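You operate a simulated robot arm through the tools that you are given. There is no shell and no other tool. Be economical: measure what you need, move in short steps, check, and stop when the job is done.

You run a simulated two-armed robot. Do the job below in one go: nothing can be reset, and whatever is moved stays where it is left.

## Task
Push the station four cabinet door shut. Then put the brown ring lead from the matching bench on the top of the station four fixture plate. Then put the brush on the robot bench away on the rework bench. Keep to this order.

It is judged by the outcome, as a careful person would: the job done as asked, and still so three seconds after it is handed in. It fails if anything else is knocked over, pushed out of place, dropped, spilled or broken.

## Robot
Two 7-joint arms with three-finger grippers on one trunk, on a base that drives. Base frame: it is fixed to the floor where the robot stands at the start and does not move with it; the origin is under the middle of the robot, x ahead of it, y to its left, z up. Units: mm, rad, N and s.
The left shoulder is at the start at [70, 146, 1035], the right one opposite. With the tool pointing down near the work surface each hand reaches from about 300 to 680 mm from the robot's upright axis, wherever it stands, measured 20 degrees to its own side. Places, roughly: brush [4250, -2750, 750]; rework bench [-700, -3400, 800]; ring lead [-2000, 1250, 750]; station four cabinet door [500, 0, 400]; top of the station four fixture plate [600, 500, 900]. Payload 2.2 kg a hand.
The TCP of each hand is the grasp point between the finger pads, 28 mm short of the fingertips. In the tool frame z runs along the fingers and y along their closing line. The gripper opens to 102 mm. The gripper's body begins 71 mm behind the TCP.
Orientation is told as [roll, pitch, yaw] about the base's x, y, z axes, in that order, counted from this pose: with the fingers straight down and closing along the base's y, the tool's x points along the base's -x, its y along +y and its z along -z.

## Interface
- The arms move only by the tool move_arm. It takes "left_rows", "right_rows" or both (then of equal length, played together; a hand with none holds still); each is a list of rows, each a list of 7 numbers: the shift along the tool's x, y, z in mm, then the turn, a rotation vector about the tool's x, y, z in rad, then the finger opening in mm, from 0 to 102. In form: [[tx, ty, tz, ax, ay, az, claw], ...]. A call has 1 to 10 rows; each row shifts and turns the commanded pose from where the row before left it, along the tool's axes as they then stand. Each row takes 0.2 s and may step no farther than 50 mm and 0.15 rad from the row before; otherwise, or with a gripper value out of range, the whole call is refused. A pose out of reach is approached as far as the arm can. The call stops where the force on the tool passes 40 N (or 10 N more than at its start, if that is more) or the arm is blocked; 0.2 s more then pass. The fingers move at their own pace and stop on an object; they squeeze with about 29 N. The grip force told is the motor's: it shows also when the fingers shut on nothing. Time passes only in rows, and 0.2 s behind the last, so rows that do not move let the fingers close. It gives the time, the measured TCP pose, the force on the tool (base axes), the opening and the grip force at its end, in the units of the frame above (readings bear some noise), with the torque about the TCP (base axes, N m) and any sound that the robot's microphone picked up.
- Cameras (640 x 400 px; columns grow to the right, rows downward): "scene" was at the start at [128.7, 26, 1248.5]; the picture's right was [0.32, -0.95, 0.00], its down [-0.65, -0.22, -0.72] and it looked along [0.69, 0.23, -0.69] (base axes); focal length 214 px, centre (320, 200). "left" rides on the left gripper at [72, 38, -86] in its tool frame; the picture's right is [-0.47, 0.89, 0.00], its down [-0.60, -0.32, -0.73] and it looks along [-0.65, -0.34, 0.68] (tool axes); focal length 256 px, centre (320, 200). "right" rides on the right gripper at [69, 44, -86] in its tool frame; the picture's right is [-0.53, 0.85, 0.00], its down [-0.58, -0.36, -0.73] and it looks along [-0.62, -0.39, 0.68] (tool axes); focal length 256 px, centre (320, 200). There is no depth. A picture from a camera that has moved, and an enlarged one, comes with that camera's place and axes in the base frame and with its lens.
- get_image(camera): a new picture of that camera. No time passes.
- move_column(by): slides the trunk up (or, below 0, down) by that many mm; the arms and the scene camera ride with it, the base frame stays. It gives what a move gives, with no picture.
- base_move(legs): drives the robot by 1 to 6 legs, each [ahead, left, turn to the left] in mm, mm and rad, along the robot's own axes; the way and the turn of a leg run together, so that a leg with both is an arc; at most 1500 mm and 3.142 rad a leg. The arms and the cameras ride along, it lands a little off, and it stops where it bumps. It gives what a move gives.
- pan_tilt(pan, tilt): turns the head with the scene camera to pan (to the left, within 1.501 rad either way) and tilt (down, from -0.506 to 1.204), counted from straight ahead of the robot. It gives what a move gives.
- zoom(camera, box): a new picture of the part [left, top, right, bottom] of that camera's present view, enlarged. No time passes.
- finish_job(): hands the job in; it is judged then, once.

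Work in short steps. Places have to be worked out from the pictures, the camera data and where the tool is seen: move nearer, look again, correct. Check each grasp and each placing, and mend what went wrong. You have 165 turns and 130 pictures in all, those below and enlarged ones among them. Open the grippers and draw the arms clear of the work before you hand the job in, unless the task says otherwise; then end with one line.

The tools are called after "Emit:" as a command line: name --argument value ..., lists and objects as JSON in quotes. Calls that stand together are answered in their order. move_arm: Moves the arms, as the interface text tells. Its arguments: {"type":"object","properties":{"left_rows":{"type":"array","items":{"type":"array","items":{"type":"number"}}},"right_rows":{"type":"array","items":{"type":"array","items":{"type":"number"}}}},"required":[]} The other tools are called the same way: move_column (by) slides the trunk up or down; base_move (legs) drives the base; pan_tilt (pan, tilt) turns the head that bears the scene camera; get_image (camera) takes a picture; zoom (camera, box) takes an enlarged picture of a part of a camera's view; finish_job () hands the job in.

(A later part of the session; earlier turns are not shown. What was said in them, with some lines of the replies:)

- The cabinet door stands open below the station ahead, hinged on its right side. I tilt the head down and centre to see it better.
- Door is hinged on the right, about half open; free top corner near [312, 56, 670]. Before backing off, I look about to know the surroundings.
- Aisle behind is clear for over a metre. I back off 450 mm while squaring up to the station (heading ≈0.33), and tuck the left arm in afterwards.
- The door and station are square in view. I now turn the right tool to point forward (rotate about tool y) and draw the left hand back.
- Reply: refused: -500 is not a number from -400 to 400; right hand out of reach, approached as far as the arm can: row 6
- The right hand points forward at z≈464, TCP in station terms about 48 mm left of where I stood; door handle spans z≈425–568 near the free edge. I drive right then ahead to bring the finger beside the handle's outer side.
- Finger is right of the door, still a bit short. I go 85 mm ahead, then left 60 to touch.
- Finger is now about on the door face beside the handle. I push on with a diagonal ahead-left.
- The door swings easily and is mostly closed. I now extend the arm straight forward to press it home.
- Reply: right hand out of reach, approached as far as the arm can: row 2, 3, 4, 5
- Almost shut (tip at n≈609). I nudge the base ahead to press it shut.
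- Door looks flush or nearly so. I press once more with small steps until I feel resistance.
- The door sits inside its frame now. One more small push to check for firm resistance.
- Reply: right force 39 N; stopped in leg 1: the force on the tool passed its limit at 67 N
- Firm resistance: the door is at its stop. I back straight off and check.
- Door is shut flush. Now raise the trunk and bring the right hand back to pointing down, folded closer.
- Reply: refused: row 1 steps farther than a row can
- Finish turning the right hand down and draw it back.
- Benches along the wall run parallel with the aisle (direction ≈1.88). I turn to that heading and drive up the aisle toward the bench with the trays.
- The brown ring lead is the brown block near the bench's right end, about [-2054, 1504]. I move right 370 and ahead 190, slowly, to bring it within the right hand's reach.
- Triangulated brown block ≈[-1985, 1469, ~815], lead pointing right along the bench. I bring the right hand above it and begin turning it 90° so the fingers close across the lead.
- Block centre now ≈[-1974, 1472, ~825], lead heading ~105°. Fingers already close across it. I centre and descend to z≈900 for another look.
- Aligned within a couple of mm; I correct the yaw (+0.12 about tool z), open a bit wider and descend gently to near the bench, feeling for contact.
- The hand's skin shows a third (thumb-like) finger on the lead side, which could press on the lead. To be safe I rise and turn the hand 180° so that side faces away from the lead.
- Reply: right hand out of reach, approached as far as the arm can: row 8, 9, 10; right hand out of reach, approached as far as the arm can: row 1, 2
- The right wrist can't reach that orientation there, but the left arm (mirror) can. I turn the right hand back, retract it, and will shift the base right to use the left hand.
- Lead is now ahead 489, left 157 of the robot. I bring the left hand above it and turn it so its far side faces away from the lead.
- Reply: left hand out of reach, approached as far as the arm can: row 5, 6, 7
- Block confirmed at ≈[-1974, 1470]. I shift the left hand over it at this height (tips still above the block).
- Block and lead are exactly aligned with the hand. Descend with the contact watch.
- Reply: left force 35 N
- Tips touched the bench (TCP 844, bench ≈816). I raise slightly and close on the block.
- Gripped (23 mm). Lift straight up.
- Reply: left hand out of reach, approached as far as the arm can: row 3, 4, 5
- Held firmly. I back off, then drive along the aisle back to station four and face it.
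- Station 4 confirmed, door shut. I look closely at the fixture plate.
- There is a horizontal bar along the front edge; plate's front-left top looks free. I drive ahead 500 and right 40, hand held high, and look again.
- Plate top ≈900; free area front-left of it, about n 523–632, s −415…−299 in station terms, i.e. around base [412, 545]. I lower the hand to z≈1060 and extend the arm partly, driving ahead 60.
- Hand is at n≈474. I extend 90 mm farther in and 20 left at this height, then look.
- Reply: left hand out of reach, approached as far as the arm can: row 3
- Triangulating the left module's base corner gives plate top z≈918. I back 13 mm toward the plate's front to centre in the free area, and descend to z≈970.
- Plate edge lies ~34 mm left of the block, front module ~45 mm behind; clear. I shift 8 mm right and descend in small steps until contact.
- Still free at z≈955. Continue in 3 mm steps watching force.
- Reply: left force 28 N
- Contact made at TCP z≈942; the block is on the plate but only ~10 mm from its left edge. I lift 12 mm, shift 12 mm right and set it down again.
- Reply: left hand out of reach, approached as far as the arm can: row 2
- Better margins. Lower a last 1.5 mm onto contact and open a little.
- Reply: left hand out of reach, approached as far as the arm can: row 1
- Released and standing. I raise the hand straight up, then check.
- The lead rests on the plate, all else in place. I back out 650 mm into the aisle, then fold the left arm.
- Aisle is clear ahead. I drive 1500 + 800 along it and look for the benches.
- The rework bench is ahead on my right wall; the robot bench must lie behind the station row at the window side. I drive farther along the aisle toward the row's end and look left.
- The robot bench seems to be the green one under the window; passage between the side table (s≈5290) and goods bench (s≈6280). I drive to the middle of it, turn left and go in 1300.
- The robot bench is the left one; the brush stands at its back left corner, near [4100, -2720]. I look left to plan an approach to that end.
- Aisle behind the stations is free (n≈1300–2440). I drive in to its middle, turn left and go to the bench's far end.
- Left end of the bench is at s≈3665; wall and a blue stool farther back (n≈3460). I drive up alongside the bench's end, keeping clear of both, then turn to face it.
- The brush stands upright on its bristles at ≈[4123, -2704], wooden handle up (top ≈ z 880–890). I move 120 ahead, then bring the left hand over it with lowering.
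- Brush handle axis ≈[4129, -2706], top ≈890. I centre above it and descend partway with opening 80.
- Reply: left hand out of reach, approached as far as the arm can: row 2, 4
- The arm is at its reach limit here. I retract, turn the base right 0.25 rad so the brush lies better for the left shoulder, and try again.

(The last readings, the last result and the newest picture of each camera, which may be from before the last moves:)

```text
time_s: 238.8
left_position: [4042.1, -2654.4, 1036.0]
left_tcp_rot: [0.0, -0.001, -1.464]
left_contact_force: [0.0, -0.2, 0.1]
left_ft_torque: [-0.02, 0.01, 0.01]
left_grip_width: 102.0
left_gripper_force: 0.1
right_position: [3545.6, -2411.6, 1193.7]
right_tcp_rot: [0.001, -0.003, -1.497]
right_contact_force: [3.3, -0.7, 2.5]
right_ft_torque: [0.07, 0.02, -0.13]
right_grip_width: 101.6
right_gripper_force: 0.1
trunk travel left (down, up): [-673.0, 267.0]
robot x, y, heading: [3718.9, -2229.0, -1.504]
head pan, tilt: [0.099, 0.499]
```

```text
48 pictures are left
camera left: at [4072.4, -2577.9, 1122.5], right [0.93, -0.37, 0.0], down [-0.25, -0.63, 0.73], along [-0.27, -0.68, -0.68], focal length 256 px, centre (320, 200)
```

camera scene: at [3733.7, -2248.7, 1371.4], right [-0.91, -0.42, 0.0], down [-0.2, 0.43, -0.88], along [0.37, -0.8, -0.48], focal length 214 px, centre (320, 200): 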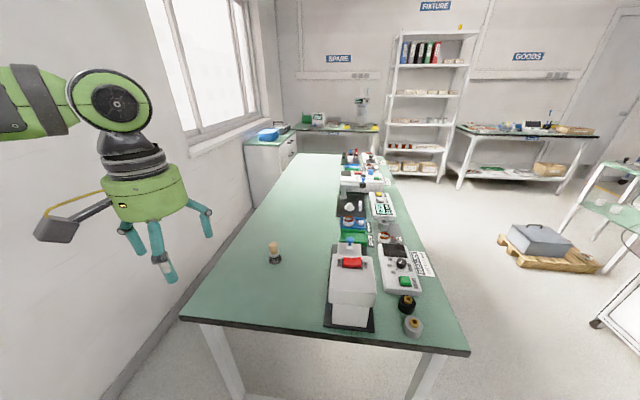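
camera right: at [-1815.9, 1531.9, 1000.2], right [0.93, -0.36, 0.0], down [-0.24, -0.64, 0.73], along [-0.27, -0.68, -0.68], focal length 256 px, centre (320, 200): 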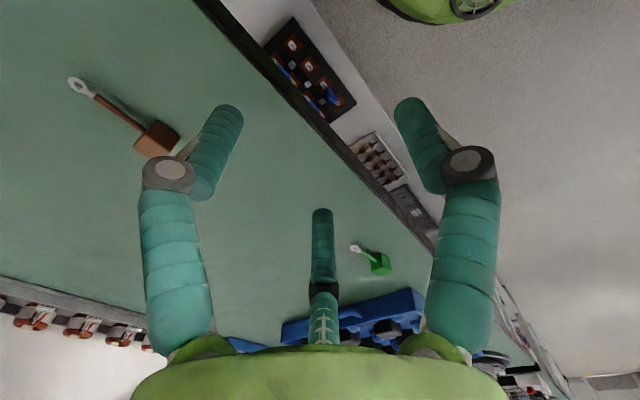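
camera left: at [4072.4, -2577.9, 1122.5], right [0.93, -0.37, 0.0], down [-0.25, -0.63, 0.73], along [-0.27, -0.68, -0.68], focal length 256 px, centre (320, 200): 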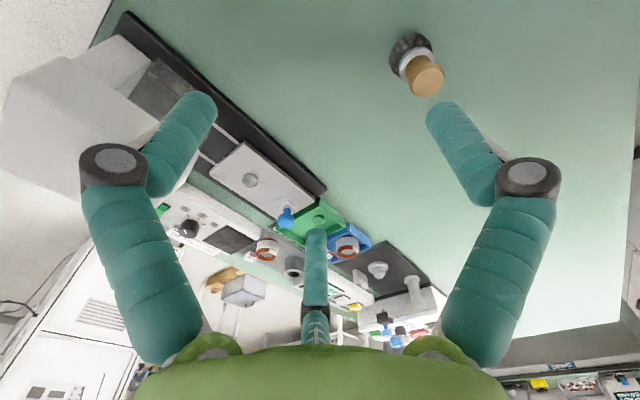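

Brush at ≈[4127, -2703] consistently. I move over it and lower to z≈960.

Emit:
move_arm --left_rows '[[-15, 30, 0, 0, 0, 0, 102], [-15, 30, 0, 0, 0, 0, 90], [-27, 19, 0, 0, 0, 0, 90], [0, 0, 40, 0, 0, 0, 80], [0, 0, 30, 0, 0, 0, 80]]'

Emit:
get_image --camera "left"

```text
time_s: 240.1
left_position: [4128.3, -2703.5, 965.3]
left_tcp_rot: [0.001, -0.001, -1.464]
left_contact_force: [-0.4, -0.3, 0.6]
left_ft_torque: [0.02, -0.01, 0.0]
left_grip_width: 79.9
left_gripper_force: 0.0
right_position: [3547.0, -2412.8, 1193.6]
right_tcp_rot: [0.003, -0.003, -1.495]
right_contact_force: [1.5, -1.0, 2.1]
right_ft_torque: [0.06, 0.03, -0.05]
right_grip_width: 102.0
right_gripper_force: 0.0
trunk travel left (down, up): [-673.0, 267.0]
robot x, y, heading: [3716.7, -2231.5, -1.499]
head pan, tilt: [0.099, 0.499]
```

```text
47 pictures are left
camera left: at [4157.5, -2627.1, 1051.9], right [0.93, -0.37, 0.0], down [-0.25, -0.63, 0.73], along [-0.27, -0.68, -0.68], focal length 256 px, centre (320, 200)
```

left: 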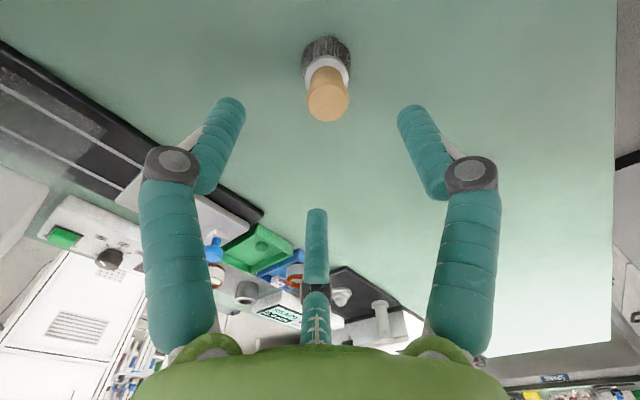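

Nearly centred; shift 4 mm each way and descend to grasp height z≈880.

Emit:
move_arm --left_rows '[[4, 4, 0, 0, 0, 0, 80], [0, 0, 30, 0, 0, 0, 80], [0, 0, 25, 0, 0, 0, 80], [0, 0, 20, 0, 0, 0, 80]]'

Emit:
get_image --camera "left"

Emit:
zoom --camera "scene" --box '[100, 180, 300, 320]'

```text
time_s: 241.1
left_position: [4129.7, -2699.6, 892.0]
left_tcp_rot: [0.0, 0.0, -1.464]
left_contact_force: [-0.3, 0.6, 0.2]
left_ft_torque: [-0.01, -0.01, 0.01]
left_grip_width: 80.1
left_gripper_force: 0.1
right_position: [3546.2, -2412.9, 1193.4]
right_tcp_rot: [0.003, -0.003, -1.497]
right_contact_force: [2.7, -0.7, 1.9]
right_ft_torque: [0.07, 0.01, -0.1]
right_grip_width: 101.8
right_gripper_force: 0.0
trunk travel left (down, up): [-673.0, 267.0]
robot x, y, heading: [3717.1, -2231.3, -1.507]
head pan, tilt: [0.099, 0.499]
```

```text
46 pictures are left
camera left: at [4160.3, -2622.3, 977.5], right [0.93, -0.37, 0.0], down [-0.25, -0.63, 0.73], along [-0.27, -0.68, -0.68], focal length 256 px, centre (320, 200)
```

left: 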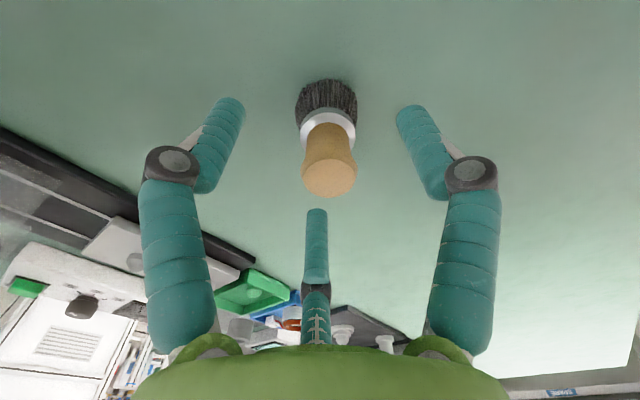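

```text
2.86 times, centred on (200, 250) of scene
camera zoom: at [3737.2, -2371.4, 1371.4], right [-0.99, -0.17, 0.0], down [-0.08, 0.47, -0.88], along [0.15, -0.87, -0.48], focal length 613 px, centre (663, 57)
```

zoom: 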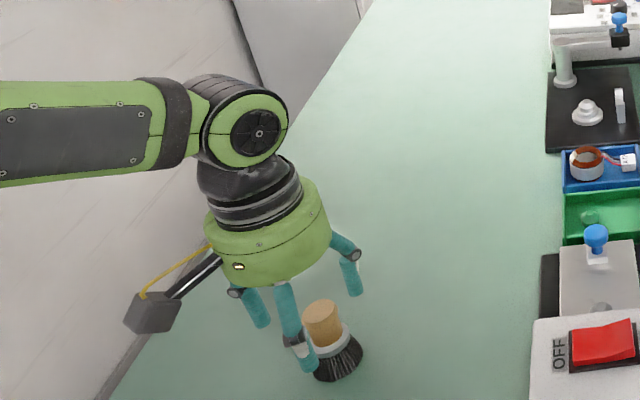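

Emit:
move_arm --left_rows '[[3, 4, 0, 0, 0, 0, 80], [0, 0, 14, 0, 0, 0, 80], [0, 0, 0, 0, 0, 0, 50], [0, 0, 0, 0, 0, 0, 20], [0, 0, 0, 0, 0, 0, 0], [0, 0, 0, 0, 0, 0, 0]]'

Emit:
get_image --camera "left"

```text
time_s: 242.4
left_position: [4135.2, -2696.0, 878.2]
left_tcp_rot: [-0.001, 0.0, -1.464]
left_contact_force: [-0.3, -0.3, 0.3]
left_ft_torque: [0.02, -0.04, -0.01]
left_grip_width: 32.1
left_gripper_force: 28.7
right_position: [3545.6, -2412.3, 1193.6]
right_tcp_rot: [0.002, -0.001, -1.494]
right_contact_force: [3.7, -0.3, 1.6]
right_ft_torque: [0.11, 0.04, -0.12]
right_grip_width: 101.9
right_gripper_force: 0.0
trunk travel left (down, up): [-673.0, 267.0]
robot x, y, heading: [3718.4, -2234.2, -1.503]
head pan, tilt: [0.099, 0.499]
```

```text
44 pictures are left
camera left: at [4164.1, -2618.6, 963.9], right [0.93, -0.37, 0.0], down [-0.25, -0.63, 0.73], along [-0.27, -0.68, -0.68], focal length 256 px, centre (320, 200)
```

left: 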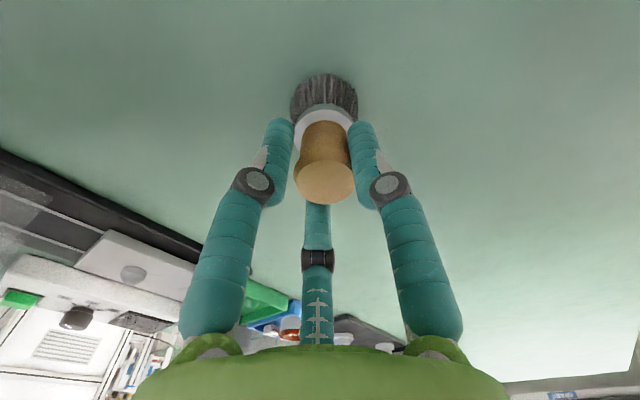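

Handle gripped (32 mm). Lift and retract.

Emit:
move_arm --left_rows '[[0, 0, -10, 0, 0, 0, 0], [0, 0, -30, 0, 0, 0, 0], [0, 0, -40, 0, 0, 0, 0], [30, 0, -30, 0, 0, 0, 0], [40, 0, -20, 0, 0, 0, 0], [40, 0, -20, 0, 0, 0, 0], [40, 0, -20, 0, 0, 0, 0], [30, 0, -20, 0, 0, 0, 0]]'

Emit:
get_image --camera "left"

```text
time_s: 244.2
left_position: [4115.5, -2512.9, 1067.6]
left_tcp_rot: [0.0, 0.0, -1.464]
left_contact_force: [-0.4, 0.0, -0.1]
left_ft_torque: [-0.03, -0.01, 0.01]
left_grip_width: 31.3
left_gripper_force: 29.2
right_position: [3545.9, -2411.3, 1194.3]
right_tcp_rot: [0.002, -0.003, -1.497]
right_contact_force: [2.6, 0.5, 1.0]
right_ft_torque: [0.03, -0.01, -0.11]
right_grip_width: 101.9
right_gripper_force: 0.1
trunk travel left (down, up): [-673.0, 267.0]
robot x, y, heading: [3713.6, -2231.8, -1.5]
head pan, tilt: [0.099, 0.499]
```

```text
43 pictures are left
camera left: at [4144.5, -2437.2, 1153.7], right [0.93, -0.37, 0.0], down [-0.25, -0.63, 0.73], along [-0.27, -0.68, -0.68], focal length 256 px, centre (320, 200)
```

left: 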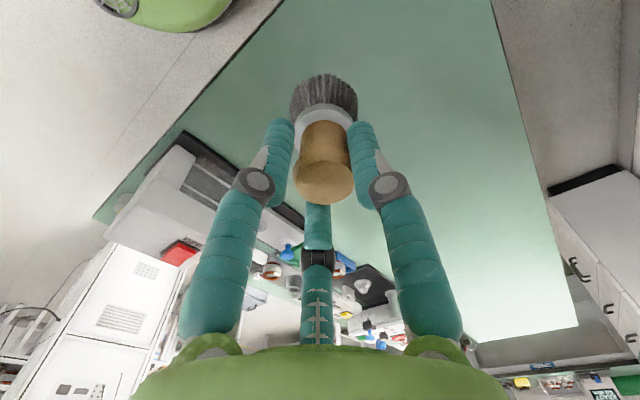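

Brush held. I back off, square up to heading −1.237, then strafe right out to the back aisle.

Emit:
base_move --legs '[[-140, 0, 0], [0, 0, 0.263], [0, -940, 0]]'

Emit:
pan_tilt --pan 0 --tilt 0.5

Emit:
get_image --camera "scene"

```text
time_s: 251.0
left_position: [3280.9, -2562.0, 1067.4]
left_tcp_rot: [0.0, 0.001, -1.21]
left_contact_force: [0.4, -0.1, -0.1]
left_ft_torque: [0.02, -0.01, 0.04]
left_grip_width: 29.9
left_gripper_force: 29.2
right_position: [2703.4, -2606.0, 1193.6]
right_tcp_rot: [0.002, -0.004, -1.242]
right_contact_force: [2.3, -0.4, 0.9]
right_ft_torque: [-0.01, 0.07, -0.02]
right_grip_width: 101.7
right_gripper_force: 0.1
trunk travel left (down, up): [-673.0, 267.0]
robot x, y, heading: [2822.9, -2389.2, -1.247]
head pan, tilt: [0.099, 0.499]
```

```text
time_s: 251.6
left_position: [3279.0, -2563.0, 1069.4]
left_tcp_rot: [0.0, -0.002, -1.211]
left_contact_force: [0.0, 0.2, -0.3]
left_ft_torque: [0.03, 0.03, 0.0]
left_grip_width: 29.6
left_gripper_force: 28.9
right_position: [2702.2, -2606.4, 1193.2]
right_tcp_rot: [0.001, -0.004, -1.242]
right_contact_force: [2.7, -2.1, 0.6]
right_ft_torque: [0.06, 0.02, -0.04]
right_grip_width: 102.0
right_gripper_force: 0.0
trunk travel left (down, up): [-673.0, 267.0]
robot x, y, heading: [2823.2, -2386.0, -1.249]
head pan, tilt: [0.0, 0.499]
```

```text
42 pictures are left
camera scene: at [2869.4, -2522.0, 1371.4], right [-0.95, -0.32, 0.0], down [-0.15, 0.45, -0.88], along [0.28, -0.83, -0.48], focal length 214 px, centre (320, 200)
```

scene: 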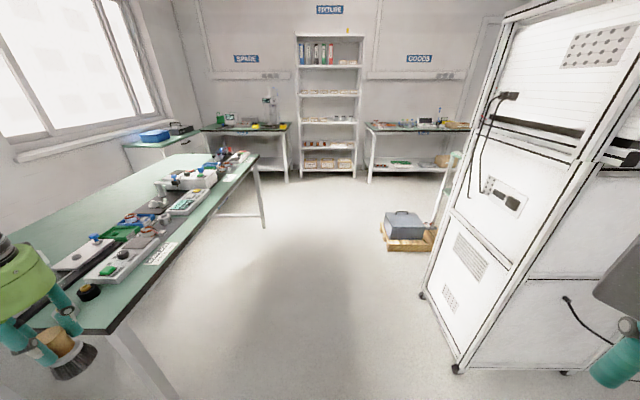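

The grip width has shrunk slightly (32→29.6); I check the brush in the hand.

Emit:
get_image --camera "left"

```text
41 pictures are left
camera left: at [3289.6, -2481.1, 1153.8], right [0.99, -0.12, 0.0], down [-0.08, -0.68, 0.73], along [-0.09, -0.73, -0.68], focal length 256 px, centre (320, 200)
```

left: 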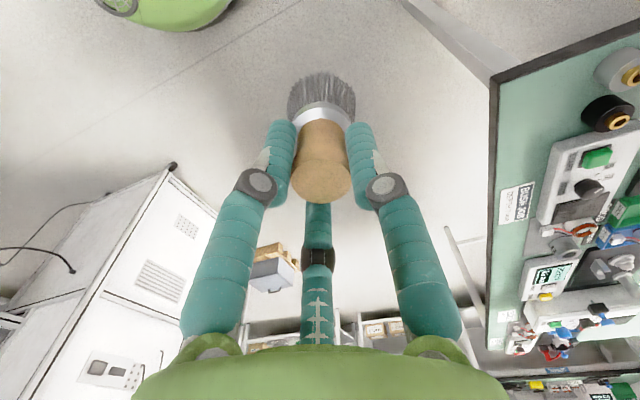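

The brush is secure (settling at the handle's waist). I drive along the back aisle to the passage, with a slight shift right.

Emit:
base_move --legs '[[0, -70, 0.012], [1300, 0, 0], [1300, 0, 0], [0, 0, -1.571]]'

Emit:
get_image --camera "scene"

Emit:
get_image --camera "left"

```text
time_s: 268.8
left_position: [3443.8, -5320.1, 1067.7]
left_tcp_rot: [-0.001, 0.001, -2.777]
left_contact_force: [-0.7, 0.1, -0.3]
left_ft_torque: [0.01, 0.0, -0.02]
left_grip_width: 29.5
left_gripper_force: 28.8
right_position: [3396.3, -4743.0, 1193.6]
right_tcp_rot: [0.003, -0.004, -2.809]
right_contact_force: [-0.1, -2.6, 1.2]
right_ft_torque: [0.05, 0.01, -0.05]
right_grip_width: 102.0
right_gripper_force: 0.1
trunk travel left (down, up): [-673.0, 267.0]
robot x, y, heading: [3615.3, -4860.8, -2.819]
head pan, tilt: [0.0, 0.499]
```

```text
40 pictures are left
camera scene: at [3483.9, -4909.8, 1371.4], right [-0.32, 0.95, 0.0], down [0.45, 0.15, -0.88], along [-0.83, -0.28, -0.48], focal length 214 px, centre (320, 200)
```

scene: 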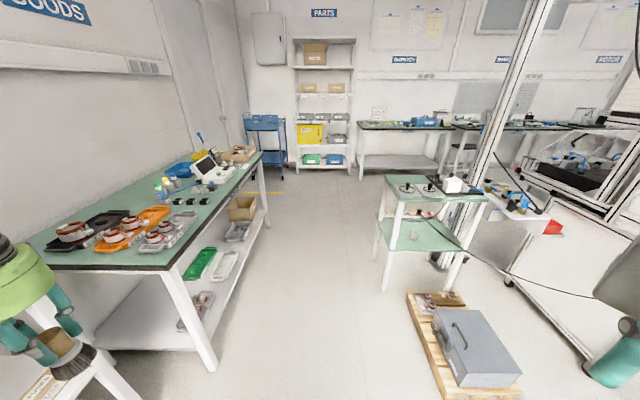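

```text
39 pictures are left
camera left: at [3524.4, -5330.0, 1153.6], right [-0.12, -0.99, 0.0], down [-0.68, 0.08, 0.73], along [-0.73, 0.09, -0.68], focal length 256 px, centre (320, 200)
```

left: 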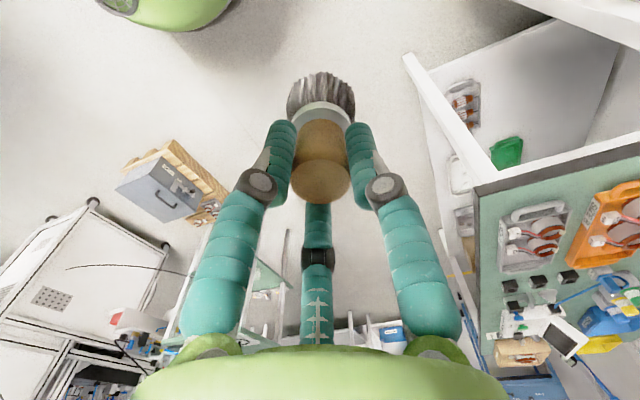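

Brush stable at 29.5 mm. I drive out through the passage to the front aisle and turn right along it.

Emit:
base_move --legs '[[1300, 0, 0], [1150, 0, 0], [0, 0, -1.565], [1400, 0, 0], [1000, 0, 0]]'

Emit:
pan_tilt --pan 1.0 --tilt 0.4

Emit:
get_image --camera "scene"

```text
time_s: 295.9
left_position: [49.5, -3241.8, 1068.6]
left_tcp_rot: [-0.003, -0.002, 1.953]
left_contact_force: [0.1, 0.3, -0.4]
left_ft_torque: [0.02, -0.03, 0.0]
left_grip_width: 29.4
left_gripper_force: 29.0
right_position: [624.7, -3186.1, 1193.2]
right_tcp_rot: [0.0, -0.003, 1.919]
right_contact_force: [-3.0, -0.1, 1.1]
right_ft_torque: [-0.05, -0.05, 0.03]
right_grip_width: 101.7
right_gripper_force: 0.1
trunk travel left (down, up): [-673.0, 267.0]
robot x, y, heading: [507.5, -3406.8, 1.914]
head pan, tilt: [0.0, 0.499]
```

```text
time_s: 297.1
left_position: [48.9, -3241.5, 1068.4]
left_tcp_rot: [0.0, 0.001, 1.952]
left_contact_force: [0.1, -0.2, -0.3]
left_ft_torque: [0.03, 0.03, 0.01]
left_grip_width: 29.2
left_gripper_force: 28.7
right_position: [625.0, -3185.6, 1193.3]
right_tcp_rot: [0.0, -0.004, 1.92]
right_contact_force: [-1.4, 0.9, 1.0]
right_ft_torque: [-0.08, -0.04, 0.0]
right_grip_width: 101.7
right_gripper_force: 0.0
trunk travel left (down, up): [-673.0, 267.0]
robot x, y, heading: [507.0, -3404.6, 1.915]
head pan, tilt: [1.0, 0.4]
```

```text
38 pictures are left
camera scene: at [402.3, -3338.9, 1380.5], right [0.23, 0.97, 0.0], down [0.38, -0.09, -0.92], along [-0.9, 0.21, -0.39], focal length 214 px, centre (320, 200)
```

scene: 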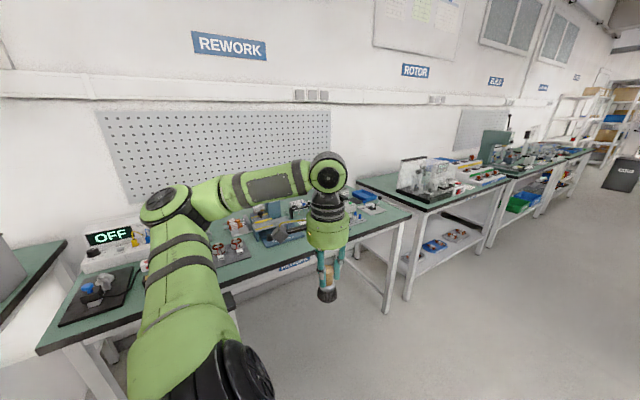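

Facing the REWORK bench next: turn left and look for a free spot and the stool.

Emit:
base_move --legs '[[0, 0, 1.558]]'

Emit:
pan_tilt --pan -0.2 --tilt 0.6

Emit:
get_image --camera "scene"

```text
time_s: 301.3
left_position: [331.3, -3861.5, 1067.9]
left_tcp_rot: [0.001, -0.002, -2.788]
left_contact_force: [-0.4, -0.1, -0.4]
left_ft_torque: [0.0, 0.0, 0.0]
left_grip_width: 29.2
left_gripper_force: 29.1
right_position: [291.3, -3285.1, 1193.4]
right_tcp_rot: [0.001, -0.004, -2.82]
right_contact_force: [-0.5, -1.6, 1.8]
right_ft_torque: [0.09, -0.07, -0.08]
right_grip_width: 101.9
right_gripper_force: 0.0
trunk travel left (down, up): [-673.0, 267.0]
robot x, y, heading: [509.4, -3405.4, -2.826]
head pan, tilt: [1.0, 0.4]
```

```text
time_s: 302.7
left_position: [332.5, -3861.4, 1068.5]
left_tcp_rot: [-0.003, -0.003, -2.787]
left_contact_force: [0.2, -1.2, 0.0]
left_ft_torque: [-0.01, 0.01, -0.01]
left_grip_width: 29.3
left_gripper_force: 28.4
right_position: [291.8, -3284.5, 1193.2]
right_tcp_rot: [0.002, -0.003, -2.819]
right_contact_force: [-1.1, -1.9, 1.3]
right_ft_torque: [0.03, -0.06, -0.03]
right_grip_width: 101.7
right_gripper_force: 0.1
trunk travel left (down, up): [-673.0, 267.0]
robot x, y, heading: [508.8, -3407.9, -2.825]
head pan, tilt: [-0.201, 0.6]
```

```text
37 pictures are left
camera scene: at [374.1, -3432.9, 1362.3], right [-0.12, 0.99, 0.0], down [0.56, 0.07, -0.83], along [-0.82, -0.1, -0.56], focal length 214 px, centre (320, 200)
```

scene: 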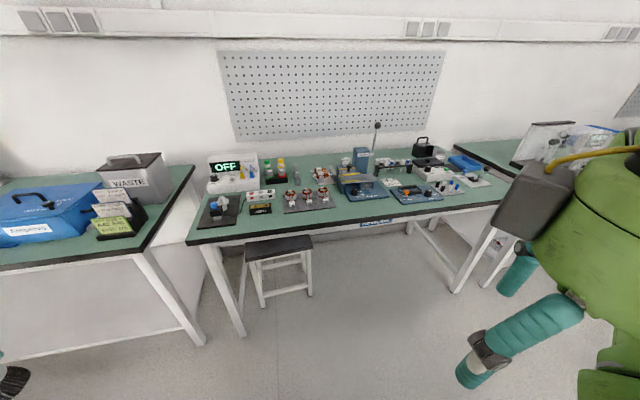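

Emit:
zoom --camera "scene" --box '[180, 120, 345, 245]'

Emit:
zoom --camera "scene" --box '[335, 115, 510, 230]'

```text
3.20 times, centred on (262, 182) of scene
camera zoom: at [374.1, -3432.9, 1362.3], right [-0.12, 0.99, 0.0], down [0.56, 0.07, -0.83], along [-0.82, -0.1, -0.56], focal length 686 px, centre (504, 256)
```

zoom: 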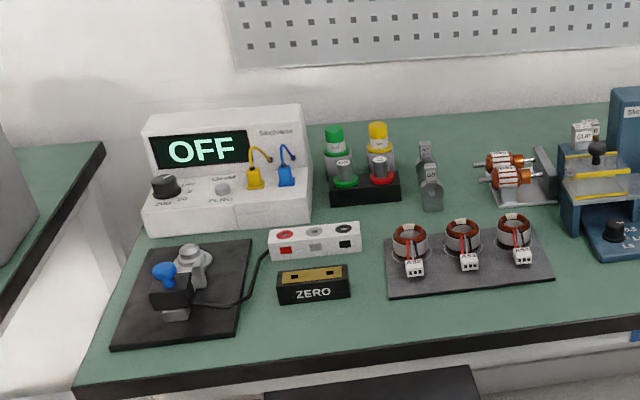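

```text
3.48 times, centred on (422, 172) of scene
camera zoom: at [374.1, -3432.9, 1362.3], right [-0.12, 0.99, 0.0], down [0.56, 0.07, -0.83], along [-0.82, -0.1, -0.56], focal length 746 px, centre (-36, 296)
```

zoom: 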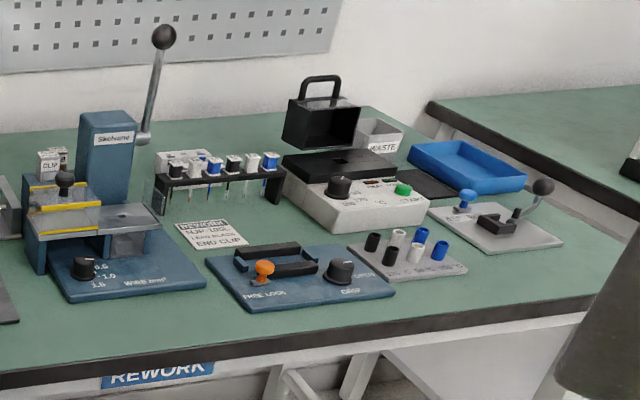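

The rework bench has a free front strip in front of the press; I choose a spot ≈[-395, -3330], ~80 mm in from the edge. I drive right 560 and ahead 290.

Emit:
base_move --legs '[[0, -560, 0], [290, 0, 0]]'

Emit:
pan_tilt --pan 0.2 --tilt 0.8

Emit:
get_image --camera "scene"

Emit:
get_image --camera "left"

```text
time_s: 307.5
left_position: [-118.2, -3419.1, 1068.1]
left_tcp_rot: [0.001, -0.002, -2.788]
left_contact_force: [-0.5, 0.8, -1.4]
left_ft_torque: [0.02, 0.02, 0.01]
left_grip_width: 29.4
left_gripper_force: 28.8
right_position: [-156.7, -2843.4, 1192.9]
right_tcp_rot: [0.002, -0.005, -2.818]
right_contact_force: [0.8, -2.1, 1.6]
right_ft_torque: [0.05, -0.07, -0.1]
right_grip_width: 101.9
right_gripper_force: 0.0
trunk travel left (down, up): [-673.0, 267.0]
robot x, y, heading: [60.9, -2965.8, -2.823]
head pan, tilt: [-0.201, 0.6]
```

```text
time_s: 308.4
left_position: [-119.0, -3420.4, 1068.5]
left_tcp_rot: [0.001, -0.001, -2.786]
left_contact_force: [1.3, -0.6, -1.6]
left_ft_torque: [0.0, -0.01, 0.0]
left_grip_width: 29.3
left_gripper_force: 29.1
right_position: [-159.9, -2842.7, 1193.7]
right_tcp_rot: [0.004, -0.004, -2.818]
right_contact_force: [-0.9, -2.4, 1.5]
right_ft_torque: [0.04, -0.04, 0.03]
right_grip_width: 102.0
right_gripper_force: 0.0
trunk travel left (down, up): [-673.0, 267.0]
robot x, y, heading: [55.3, -2963.9, -2.823]
head pan, tilt: [0.201, 0.799]
```

```text
34 pictures are left
camera scene: at [-58.8, -3020.9, 1345.4], right [-0.49, 0.87, 0.0], down [0.62, 0.35, -0.7], along [-0.61, -0.34, -0.72], focal length 214 px, centre (320, 200)
```

scene: 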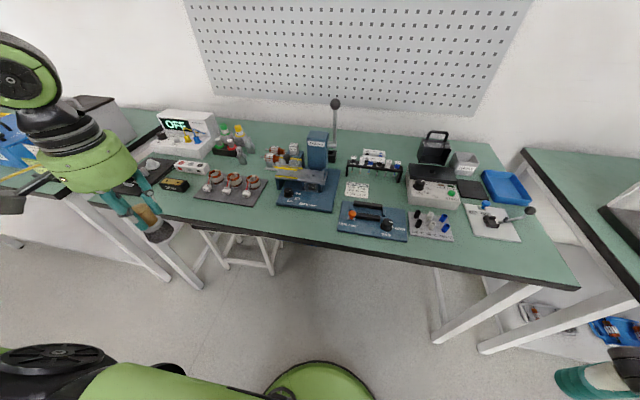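

```text
33 pictures are left
camera left: at [-38.7, -3430.0, 1153.8], right [-0.13, -0.99, 0.0], down [-0.68, 0.09, 0.73], along [-0.73, 0.09, -0.68], focal length 256 px, centre (320, 200)
```

left: 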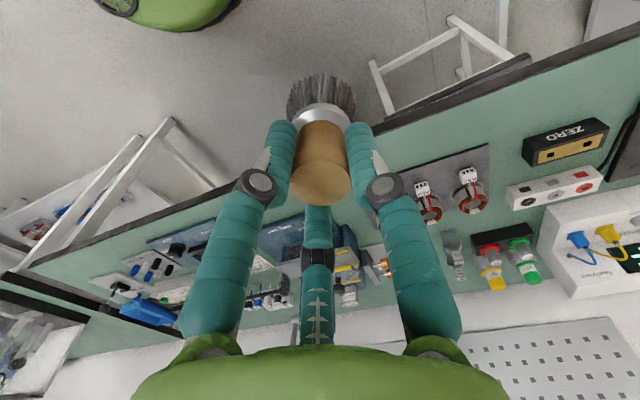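

The strip before the press is tight; the front right end of the bench (≈n −1437, s 2340, i.e. [-590, -2690]) has only low things nearby. I shift right 665 so the left hand serves it.

Emit:
base_move --legs '[[0, -665, 0]]'

Emit:
pan_tilt --pan 0.3 --tilt 0.9

Emit:
get_image --camera "scene"

Emit:
zoom --camera "scene" --box '[220, 80, 420, 220]'

```text
time_s: 312.1
left_position: [-326.7, -2786.6, 1067.2]
left_tcp_rot: [0.0, -0.003, -2.79]
left_contact_force: [0.0, 0.1, 0.1]
left_ft_torque: [0.0, 0.02, 0.0]
left_grip_width: 29.2
left_gripper_force: 28.8
right_position: [-365.7, -2211.2, 1193.7]
right_tcp_rot: [0.002, -0.004, -2.822]
right_contact_force: [0.8, -3.3, 2.0]
right_ft_torque: [0.03, -0.04, -0.13]
right_grip_width: 101.9
right_gripper_force: 0.1
trunk travel left (down, up): [-673.0, 267.0]
robot x, y, heading: [-146.5, -2333.9, -2.827]
head pan, tilt: [0.201, 0.799]
```

```text
time_s: 312.7
left_position: [-326.2, -2787.8, 1068.5]
left_tcp_rot: [0.003, -0.001, -2.79]
left_contact_force: [0.7, -0.7, -0.6]
left_ft_torque: [-0.03, 0.0, 0.01]
left_grip_width: 29.1
left_gripper_force: 29.2
right_position: [-365.2, -2209.3, 1193.6]
right_tcp_rot: [0.004, -0.003, -2.822]
right_contact_force: [-1.8, -2.5, 1.2]
right_ft_torque: [-0.01, -0.03, -0.02]
right_grip_width: 101.8
right_gripper_force: 0.1
trunk travel left (down, up): [-673.0, 267.0]
robot x, y, heading: [-145.5, -2332.2, -2.831]
head pan, tilt: [0.3, 0.901]
```

```text
32 pictures are left
camera scene: at [-256.2, -2391.8, 1337.5], right [-0.57, 0.82, 0.0], down [0.64, 0.45, -0.62], along [-0.51, -0.36, -0.78], focal length 214 px, centre (320, 200)
```

scene: 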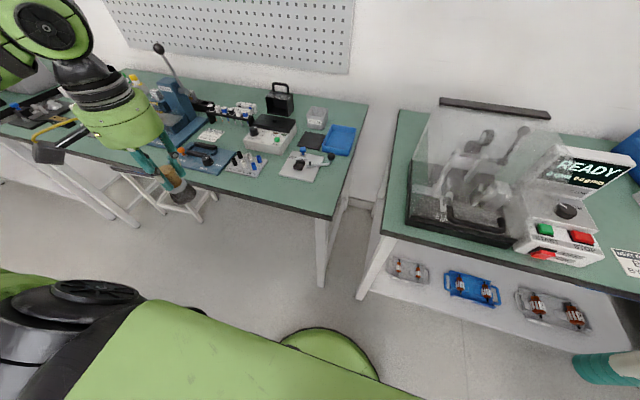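

```text
2.86 times, centred on (320, 150) of scene
camera zoom: at [-256.2, -2391.8, 1337.5], right [-0.57, 0.82, 0.0], down [0.64, 0.45, -0.62], along [-0.51, -0.36, -0.78], focal length 613 px, centre (320, 343)
```

zoom: 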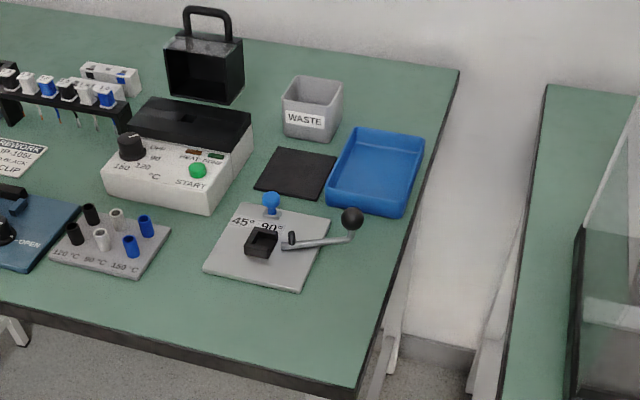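

The spot ≈[-600, -2680] is clear (115 mm deep between mat and edge). I move the hand over it at reduced height.

Emit:
move_arm --left_rows '[[-36, -32.7, 6, 0, 0, 0, 0], [-36, -32.7, 6, 0, 0, 0, 0], [-36, -32.7, 6, 0, 0, 0, 0], [-36, -32.7, 6, 0, 0, 0, 0], [-36, -32.7, 6, 0, 0, 0, 0], [-40, -29, 6, 0, 0, 0, 0]]'

Emit:
get_image --camera "left"

Emit:
zoom --camera "scene" --box '[220, 80, 420, 220]'

```text
time_s: 314.1
left_position: [-601.6, -2684.5, 1029.3]
left_tcp_rot: [0.001, 0.001, -2.787]
left_contact_force: [0.3, -0.1, -0.5]
left_ft_torque: [0.02, -0.06, 0.0]
left_grip_width: 29.2
left_gripper_force: 29.3
right_position: [-366.7, -2211.9, 1193.0]
right_tcp_rot: [0.0, 0.0, -2.822]
right_contact_force: [-0.1, -2.2, 1.9]
right_ft_torque: [0.12, -0.09, -0.08]
right_grip_width: 102.1
right_gripper_force: 0.0
trunk travel left (down, up): [-673.0, 267.0]
robot x, y, heading: [-145.7, -2333.6, -2.832]
head pan, tilt: [0.3, 0.901]
```

```text
30 pictures are left
camera left: at [-521.2, -2694.6, 1115.2], right [-0.13, -0.99, 0.0], down [-0.68, 0.09, 0.73], along [-0.72, 0.09, -0.68], focal length 256 px, centre (320, 200)
```

left: 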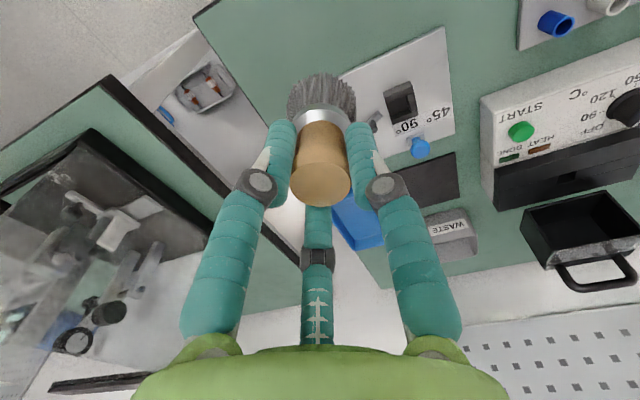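

```text
2.86 times, centred on (320, 150) of scene
camera zoom: at [-259.6, -2393.9, 1337.1], right [-0.58, 0.82, 0.0], down [0.64, 0.45, -0.62], along [-0.51, -0.36, -0.79], focal length 613 px, centre (320, 343)
```

zoom: 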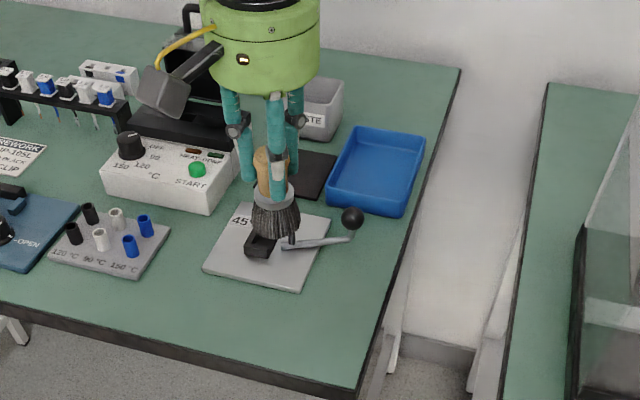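

Brush hangs upright; I shift 14 mm toward the front edge to centre in the gap and descend to z≈905.

Emit:
move_arm --left_rows '[[14, 0, 0, 0, 0, 0, 0], [0, 0, 40, 0, 0, 0, 0], [0, 0, 40, 0, 0, 0, 0], [0, 0, 30, 0, 0, 0, 0], [0, 0, 14, 0, 0, 0, 0]]'

Emit:
zoom --camera "scene" --box '[220, 80, 420, 220]'

Emit:
get_image --camera "left"

```text
time_s: 315.3
left_position: [-584.8, -2678.3, 907.7]
left_tcp_rot: [0.001, -0.002, -2.788]
left_contact_force: [-0.3, 0.8, -0.7]
left_ft_torque: [0.0, -0.03, -0.01]
left_grip_width: 29.6
left_gripper_force: 29.0
right_position: [-365.7, -2209.5, 1193.6]
right_tcp_rot: [0.002, -0.003, -2.821]
right_contact_force: [0.2, -3.4, 1.4]
right_ft_torque: [0.06, -0.06, -0.08]
right_grip_width: 102.1
right_gripper_force: 0.1
trunk travel left (down, up): [-673.0, 267.0]
robot x, y, heading: [-147.5, -2335.5, -2.834]
head pan, tilt: [0.3, 0.901]
```

```text
2.86 times, centred on (320, 150) of scene
camera zoom: at [-256.3, -2392.3, 1337.5], right [-0.58, 0.82, 0.0], down [0.64, 0.45, -0.62], along [-0.51, -0.36, -0.78], focal length 613 px, centre (320, 343)
```

zoom: 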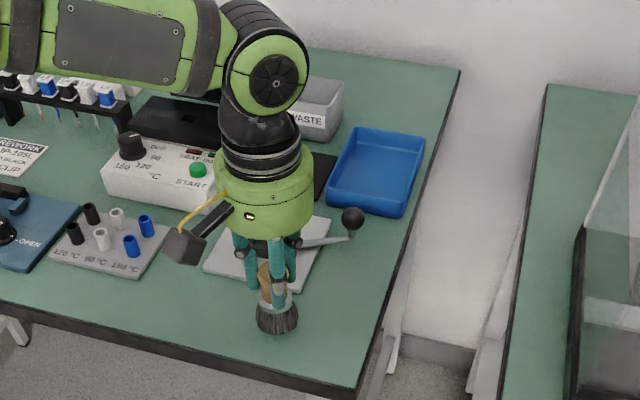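

```text
27 pictures are left
camera left: at [-503.2, -2689.3, 993.5], right [-0.13, -0.99, 0.0], down [-0.68, 0.09, 0.73], along [-0.73, 0.1, -0.68], focal length 256 px, centre (320, 200)
```

left: 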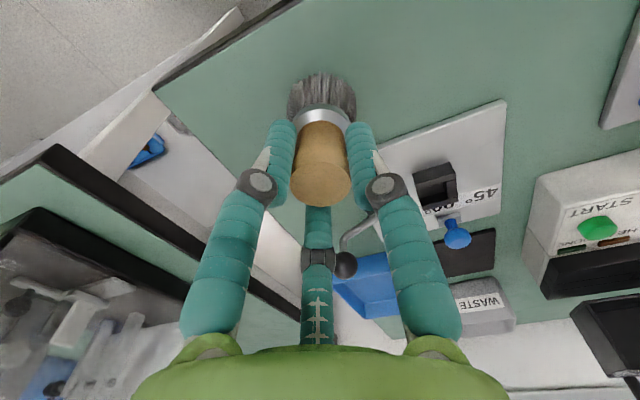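

All clear around. Descend in small steps until the bristles touch.

Emit:
move_arm --left_rows '[[0, 0, 10, 0, 0, 0, 0], [0, 0, 4, 0, 0, 0, 0], [0, 0, 4, 0, 0, 0, 0], [0, 0, 0, 0, 0, 0, 0]]'

Emit:
move_arm --left_rows '[[0, 0, 3, 0, 0, 0, 0], [0, 0, 0, 0, 0, 0, 0]]'

Emit:
move_arm --left_rows '[[0, 0, 3, 0, 0, 0, 0], [0, 0, 0, 0, 0, 0, 0]]'

Emit:
zoom --camera "scene" --box '[270, 150, 350, 210]'

```text
time_s: 316.3
left_position: [-578.8, -2679.8, 895.4]
left_tcp_rot: [0.0, -0.004, -2.791]
left_contact_force: [-1.7, -0.9, 5.6]
left_ft_torque: [-0.03, -0.04, 0.01]
left_grip_width: 29.6
left_gripper_force: 29.1
left hand out of reach, approached as far as the arm can: row 1, 3
right_position: [-363.4, -2209.3, 1194.3]
right_tcp_rot: [0.003, -0.004, -2.822]
right_contact_force: [0.3, -2.8, 1.5]
right_ft_torque: [0.0, -0.09, -0.11]
right_grip_width: 101.8
right_gripper_force: 0.1
trunk travel left (down, up): [-673.0, 267.0]
robot x, y, heading: [-147.5, -2332.3, -2.828]
head pan, tilt: [0.3, 0.901]
```

```text
time_s: 316.9
left_position: [-578.7, -2680.3, 894.9]
left_tcp_rot: [-0.003, -0.013, -2.791]
left_contact_force: [-5.4, -3.8, 24.6]
left_ft_torque: [-0.07, 0.0, -0.02]
left_grip_width: 29.4
left_gripper_force: 28.6
right_position: [-363.5, -2208.7, 1194.0]
right_tcp_rot: [0.004, -0.006, -2.822]
right_contact_force: [0.4, -3.1, 1.2]
right_ft_torque: [0.04, -0.07, -0.1]
right_grip_width: 102.0
right_gripper_force: 0.1
trunk travel left (down, up): [-673.0, 267.0]
robot x, y, heading: [-147.8, -2334.3, -2.827]
head pan, tilt: [0.3, 0.901]
```

```text
time_s: 317.5
left_position: [-576.8, -2679.3, 892.4]
left_tcp_rot: [-0.002, -0.009, -2.791]
left_contact_force: [-8.1, -2.4, 24.2]
left_ft_torque: [0.01, 0.2, 0.02]
left_grip_width: 29.6
left_gripper_force: 28.8
right_position: [-363.6, -2208.6, 1192.8]
right_tcp_rot: [0.004, -0.004, -2.823]
right_contact_force: [0.6, -3.0, 2.3]
right_ft_torque: [-0.01, -0.04, -0.08]
right_grip_width: 101.7
right_gripper_force: 0.0
trunk travel left (down, up): [-673.0, 267.0]
robot x, y, heading: [-148.9, -2332.6, -2.83]
head pan, tilt: [0.3, 0.901]
```

```text
6.67 times, centred on (310, 180) of scene
camera zoom: at [-254.9, -2390.0, 1337.7], right [-0.57, 0.82, 0.0], down [0.64, 0.45, -0.62], along [-0.51, -0.36, -0.78], focal length 1430 px, centre (387, 333)
```

zoom: 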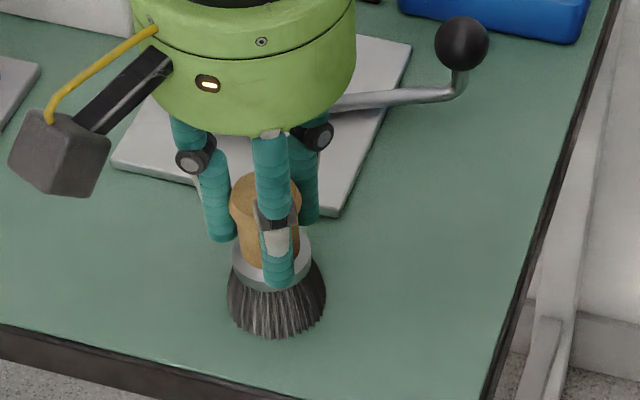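

Bristles are on the bench, brush upright, pressing ~24 N. I ease off slightly and open.

Emit:
move_arm --left_rows '[[0, 0, -4, 0, 0, 0, 0], [0, 0, 0, 0, 0, 0, 0]]'

Emit:
move_arm --left_rows '[[0, 0, 0, 0, 0, 0, 40], [0, 0, 0, 0, 0, 0, 60], [0, 0, 0, 0, 0, 0, 75], [0, 0, 0, 0, 0, 0, 75]]'

Emit:
get_image --camera "left"

Emit:
zoom --camera "scene" --box '[270, 150, 350, 210]'

```text
time_s: 318.1
left_position: [-574.7, -2679.8, 892.2]
left_tcp_rot: [0.004, 0.001, -2.792]
left_contact_force: [-2.1, -0.1, 9.9]
left_ft_torque: [0.09, 0.01, 0.0]
left_grip_width: 29.1
left_gripper_force: 29.0
right_position: [-363.5, -2209.9, 1195.3]
right_tcp_rot: [0.004, -0.005, -2.822]
right_contact_force: [1.1, -2.7, 1.4]
right_ft_torque: [0.01, -0.07, -0.15]
right_grip_width: 101.8
right_gripper_force: 0.0
trunk travel left (down, up): [-673.0, 267.0]
robot x, y, heading: [-147.7, -2331.4, -2.826]
head pan, tilt: [0.3, 0.901]
```

```text
time_s: 319.1
left_position: [-577.7, -2681.3, 891.5]
left_tcp_rot: [0.0, -0.001, -2.792]
left_contact_force: [0.0, 0.6, -0.5]
left_ft_torque: [0.02, 0.01, -0.02]
left_grip_width: 75.2
left_gripper_force: 0.0
right_position: [-364.8, -2210.7, 1194.4]
right_tcp_rot: [0.006, -0.002, -2.824]
right_contact_force: [-0.1, -3.7, 2.2]
right_ft_torque: [0.05, -0.01, -0.06]
right_grip_width: 101.9
right_gripper_force: 0.0
trunk travel left (down, up): [-673.0, 267.0]
robot x, y, heading: [-149.7, -2331.9, -2.826]
head pan, tilt: [0.3, 0.901]
```

```text
25 pictures are left
camera left: at [-496.5, -2691.2, 977.9], right [-0.13, -0.99, 0.0], down [-0.67, 0.09, 0.73], along [-0.73, 0.1, -0.68], focal length 256 px, centre (320, 200)
```

left: 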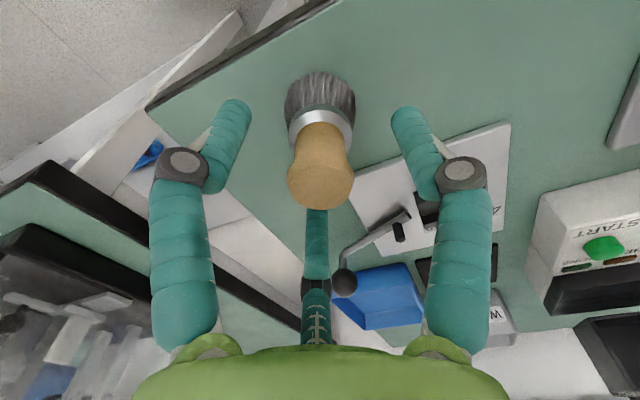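

```text
6.67 times, centred on (310, 180) of scene
camera zoom: at [-256.0, -2392.0, 1337.5], right [-0.58, 0.82, 0.0], down [0.64, 0.45, -0.62], along [-0.51, -0.36, -0.78], focal length 1430 px, centre (387, 333)
```

zoom: 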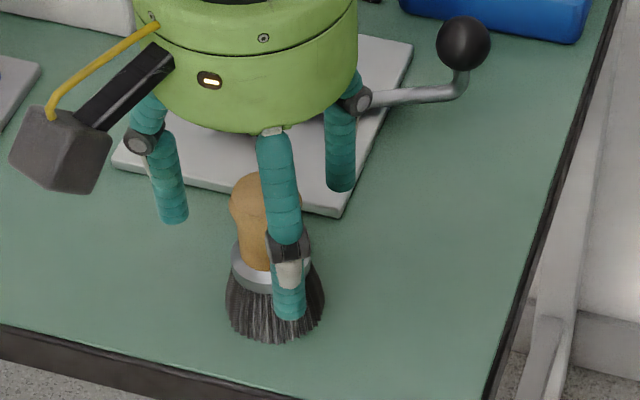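

Released, brush stands upright. I raise the hand straight up and check.

Emit:
move_arm --left_rows '[[0, 0, -20, 0, 0, 0, 75], [0, 0, -40, 0, 0, 0, 75], [0, 0, -40, 0, 0, 0, 75], [0, 0, -30, 0, 0, 0, 75]]'

Emit:
base_move --legs '[[-400, 0, 0]]'

Emit:
get_image --camera "scene"

Emit:
pan_tilt --pan 0.3 --tilt 0.6

Emit:
get_image --camera "scene"

```text
time_s: 320.1
left_position: [-577.2, -2679.0, 1022.7]
left_tcp_rot: [0.001, -0.001, -2.789]
left_contact_force: [-0.1, -0.6, -0.5]
left_ft_torque: [-0.01, 0.0, 0.01]
left_grip_width: 75.0
left_gripper_force: 0.0
right_position: [-364.4, -2209.3, 1193.3]
right_tcp_rot: [0.002, -0.003, -2.822]
right_contact_force: [-0.9, -2.4, 1.5]
right_ft_torque: [0.04, -0.07, -0.06]
right_grip_width: 101.9
right_gripper_force: 0.1
trunk travel left (down, up): [-673.0, 267.0]
robot x, y, heading: [-146.5, -2337.7, -2.824]
head pan, tilt: [0.3, 0.901]
```

```text
time_s: 322.6
left_position: [-193.5, -2556.0, 1021.6]
left_tcp_rot: [0.002, -0.001, -2.789]
left_contact_force: [0.0, 0.1, 0.4]
left_ft_torque: [-0.01, -0.03, 0.01]
left_grip_width: 74.8
left_gripper_force: 0.1
right_position: [18.2, -2085.2, 1194.1]
right_tcp_rot: [0.003, -0.002, -2.823]
right_contact_force: [-1.1, -2.3, 0.9]
right_ft_torque: [0.05, -0.05, -0.09]
right_grip_width: 102.0
right_gripper_force: 0.0
trunk travel left (down, up): [-673.0, 267.0]
robot x, y, heading: [237.1, -2213.5, -2.828]
head pan, tilt: [0.3, 0.901]
```

```text
23 pictures are left
camera scene: at [127.2, -2268.2, 1337.4], right [-0.58, 0.82, 0.0], down [0.64, 0.45, -0.62], along [-0.51, -0.36, -0.78], focal length 214 px, centre (320, 200)
```

scene: 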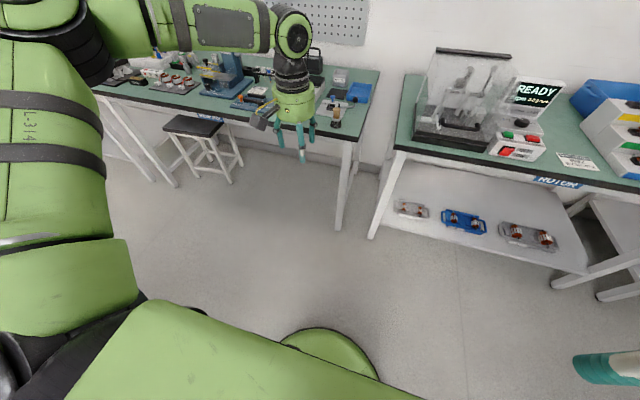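

```text
time_s: 323.4
left_position: [-193.3, -2556.7, 1022.7]
left_tcp_rot: [0.001, 0.0, -2.788]
left_contact_force: [-0.1, -0.1, -1.0]
left_ft_torque: [0.0, 0.01, 0.0]
left_grip_width: 75.0
left_gripper_force: 0.1
right_position: [17.8, -2086.1, 1194.6]
right_tcp_rot: [0.004, -0.004, -2.821]
right_contact_force: [-1.0, -2.1, 1.3]
right_ft_torque: [0.02, -0.04, 0.0]
right_grip_width: 102.1
right_gripper_force: 0.0
trunk travel left (down, up): [-673.0, 267.0]
robot x, y, heading: [236.3, -2207.9, -2.828]
head pan, tilt: [0.3, 0.6]
```

```text
22 pictures are left
camera scene: at [117.8, -2275.2, 1362.2], right [-0.58, 0.82, 0.0], down [0.46, 0.33, -0.82], along [-0.67, -0.47, -0.57], focal length 214 px, centre (320, 200)
```

scene: 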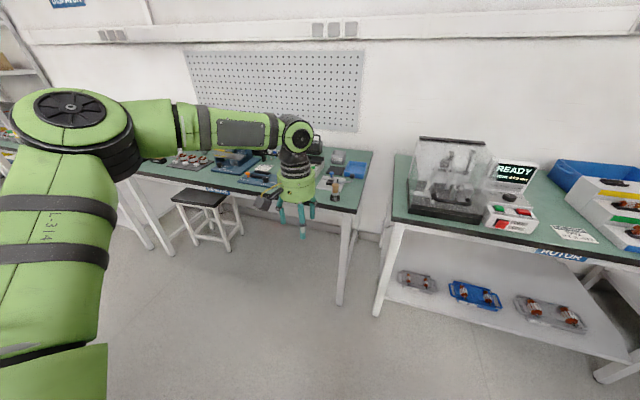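

Emit:
zoom --camera "scene" --box '[290, 140, 390, 220]'

```text
5.00 times, centred on (340, 180) of scene
camera zoom: at [117.8, -2275.2, 1362.2], right [-0.58, 0.82, 0.0], down [0.46, 0.33, -0.82], along [-0.67, -0.47, -0.57], focal length 1072 px, centre (220, 300)
```

zoom: 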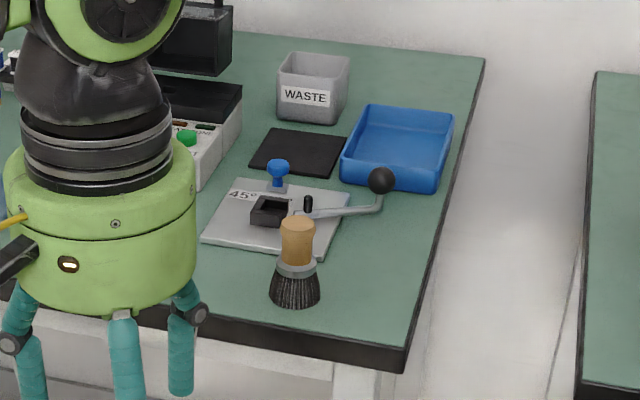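

The brush stands upright on the rework bench with nothing disturbed, the door is shut, the ring lead is on the plate, and both grippers are open and clear. I hand the job in.

Emit:
finish_job

```text
The job is handed in.
```

I did all three parts in the order you gave, and handed the job in: the station four cabinet door is shut, the brown ring lead is on the station four fixture plate, and the brush is standing upright at the right front end of the rework bench.
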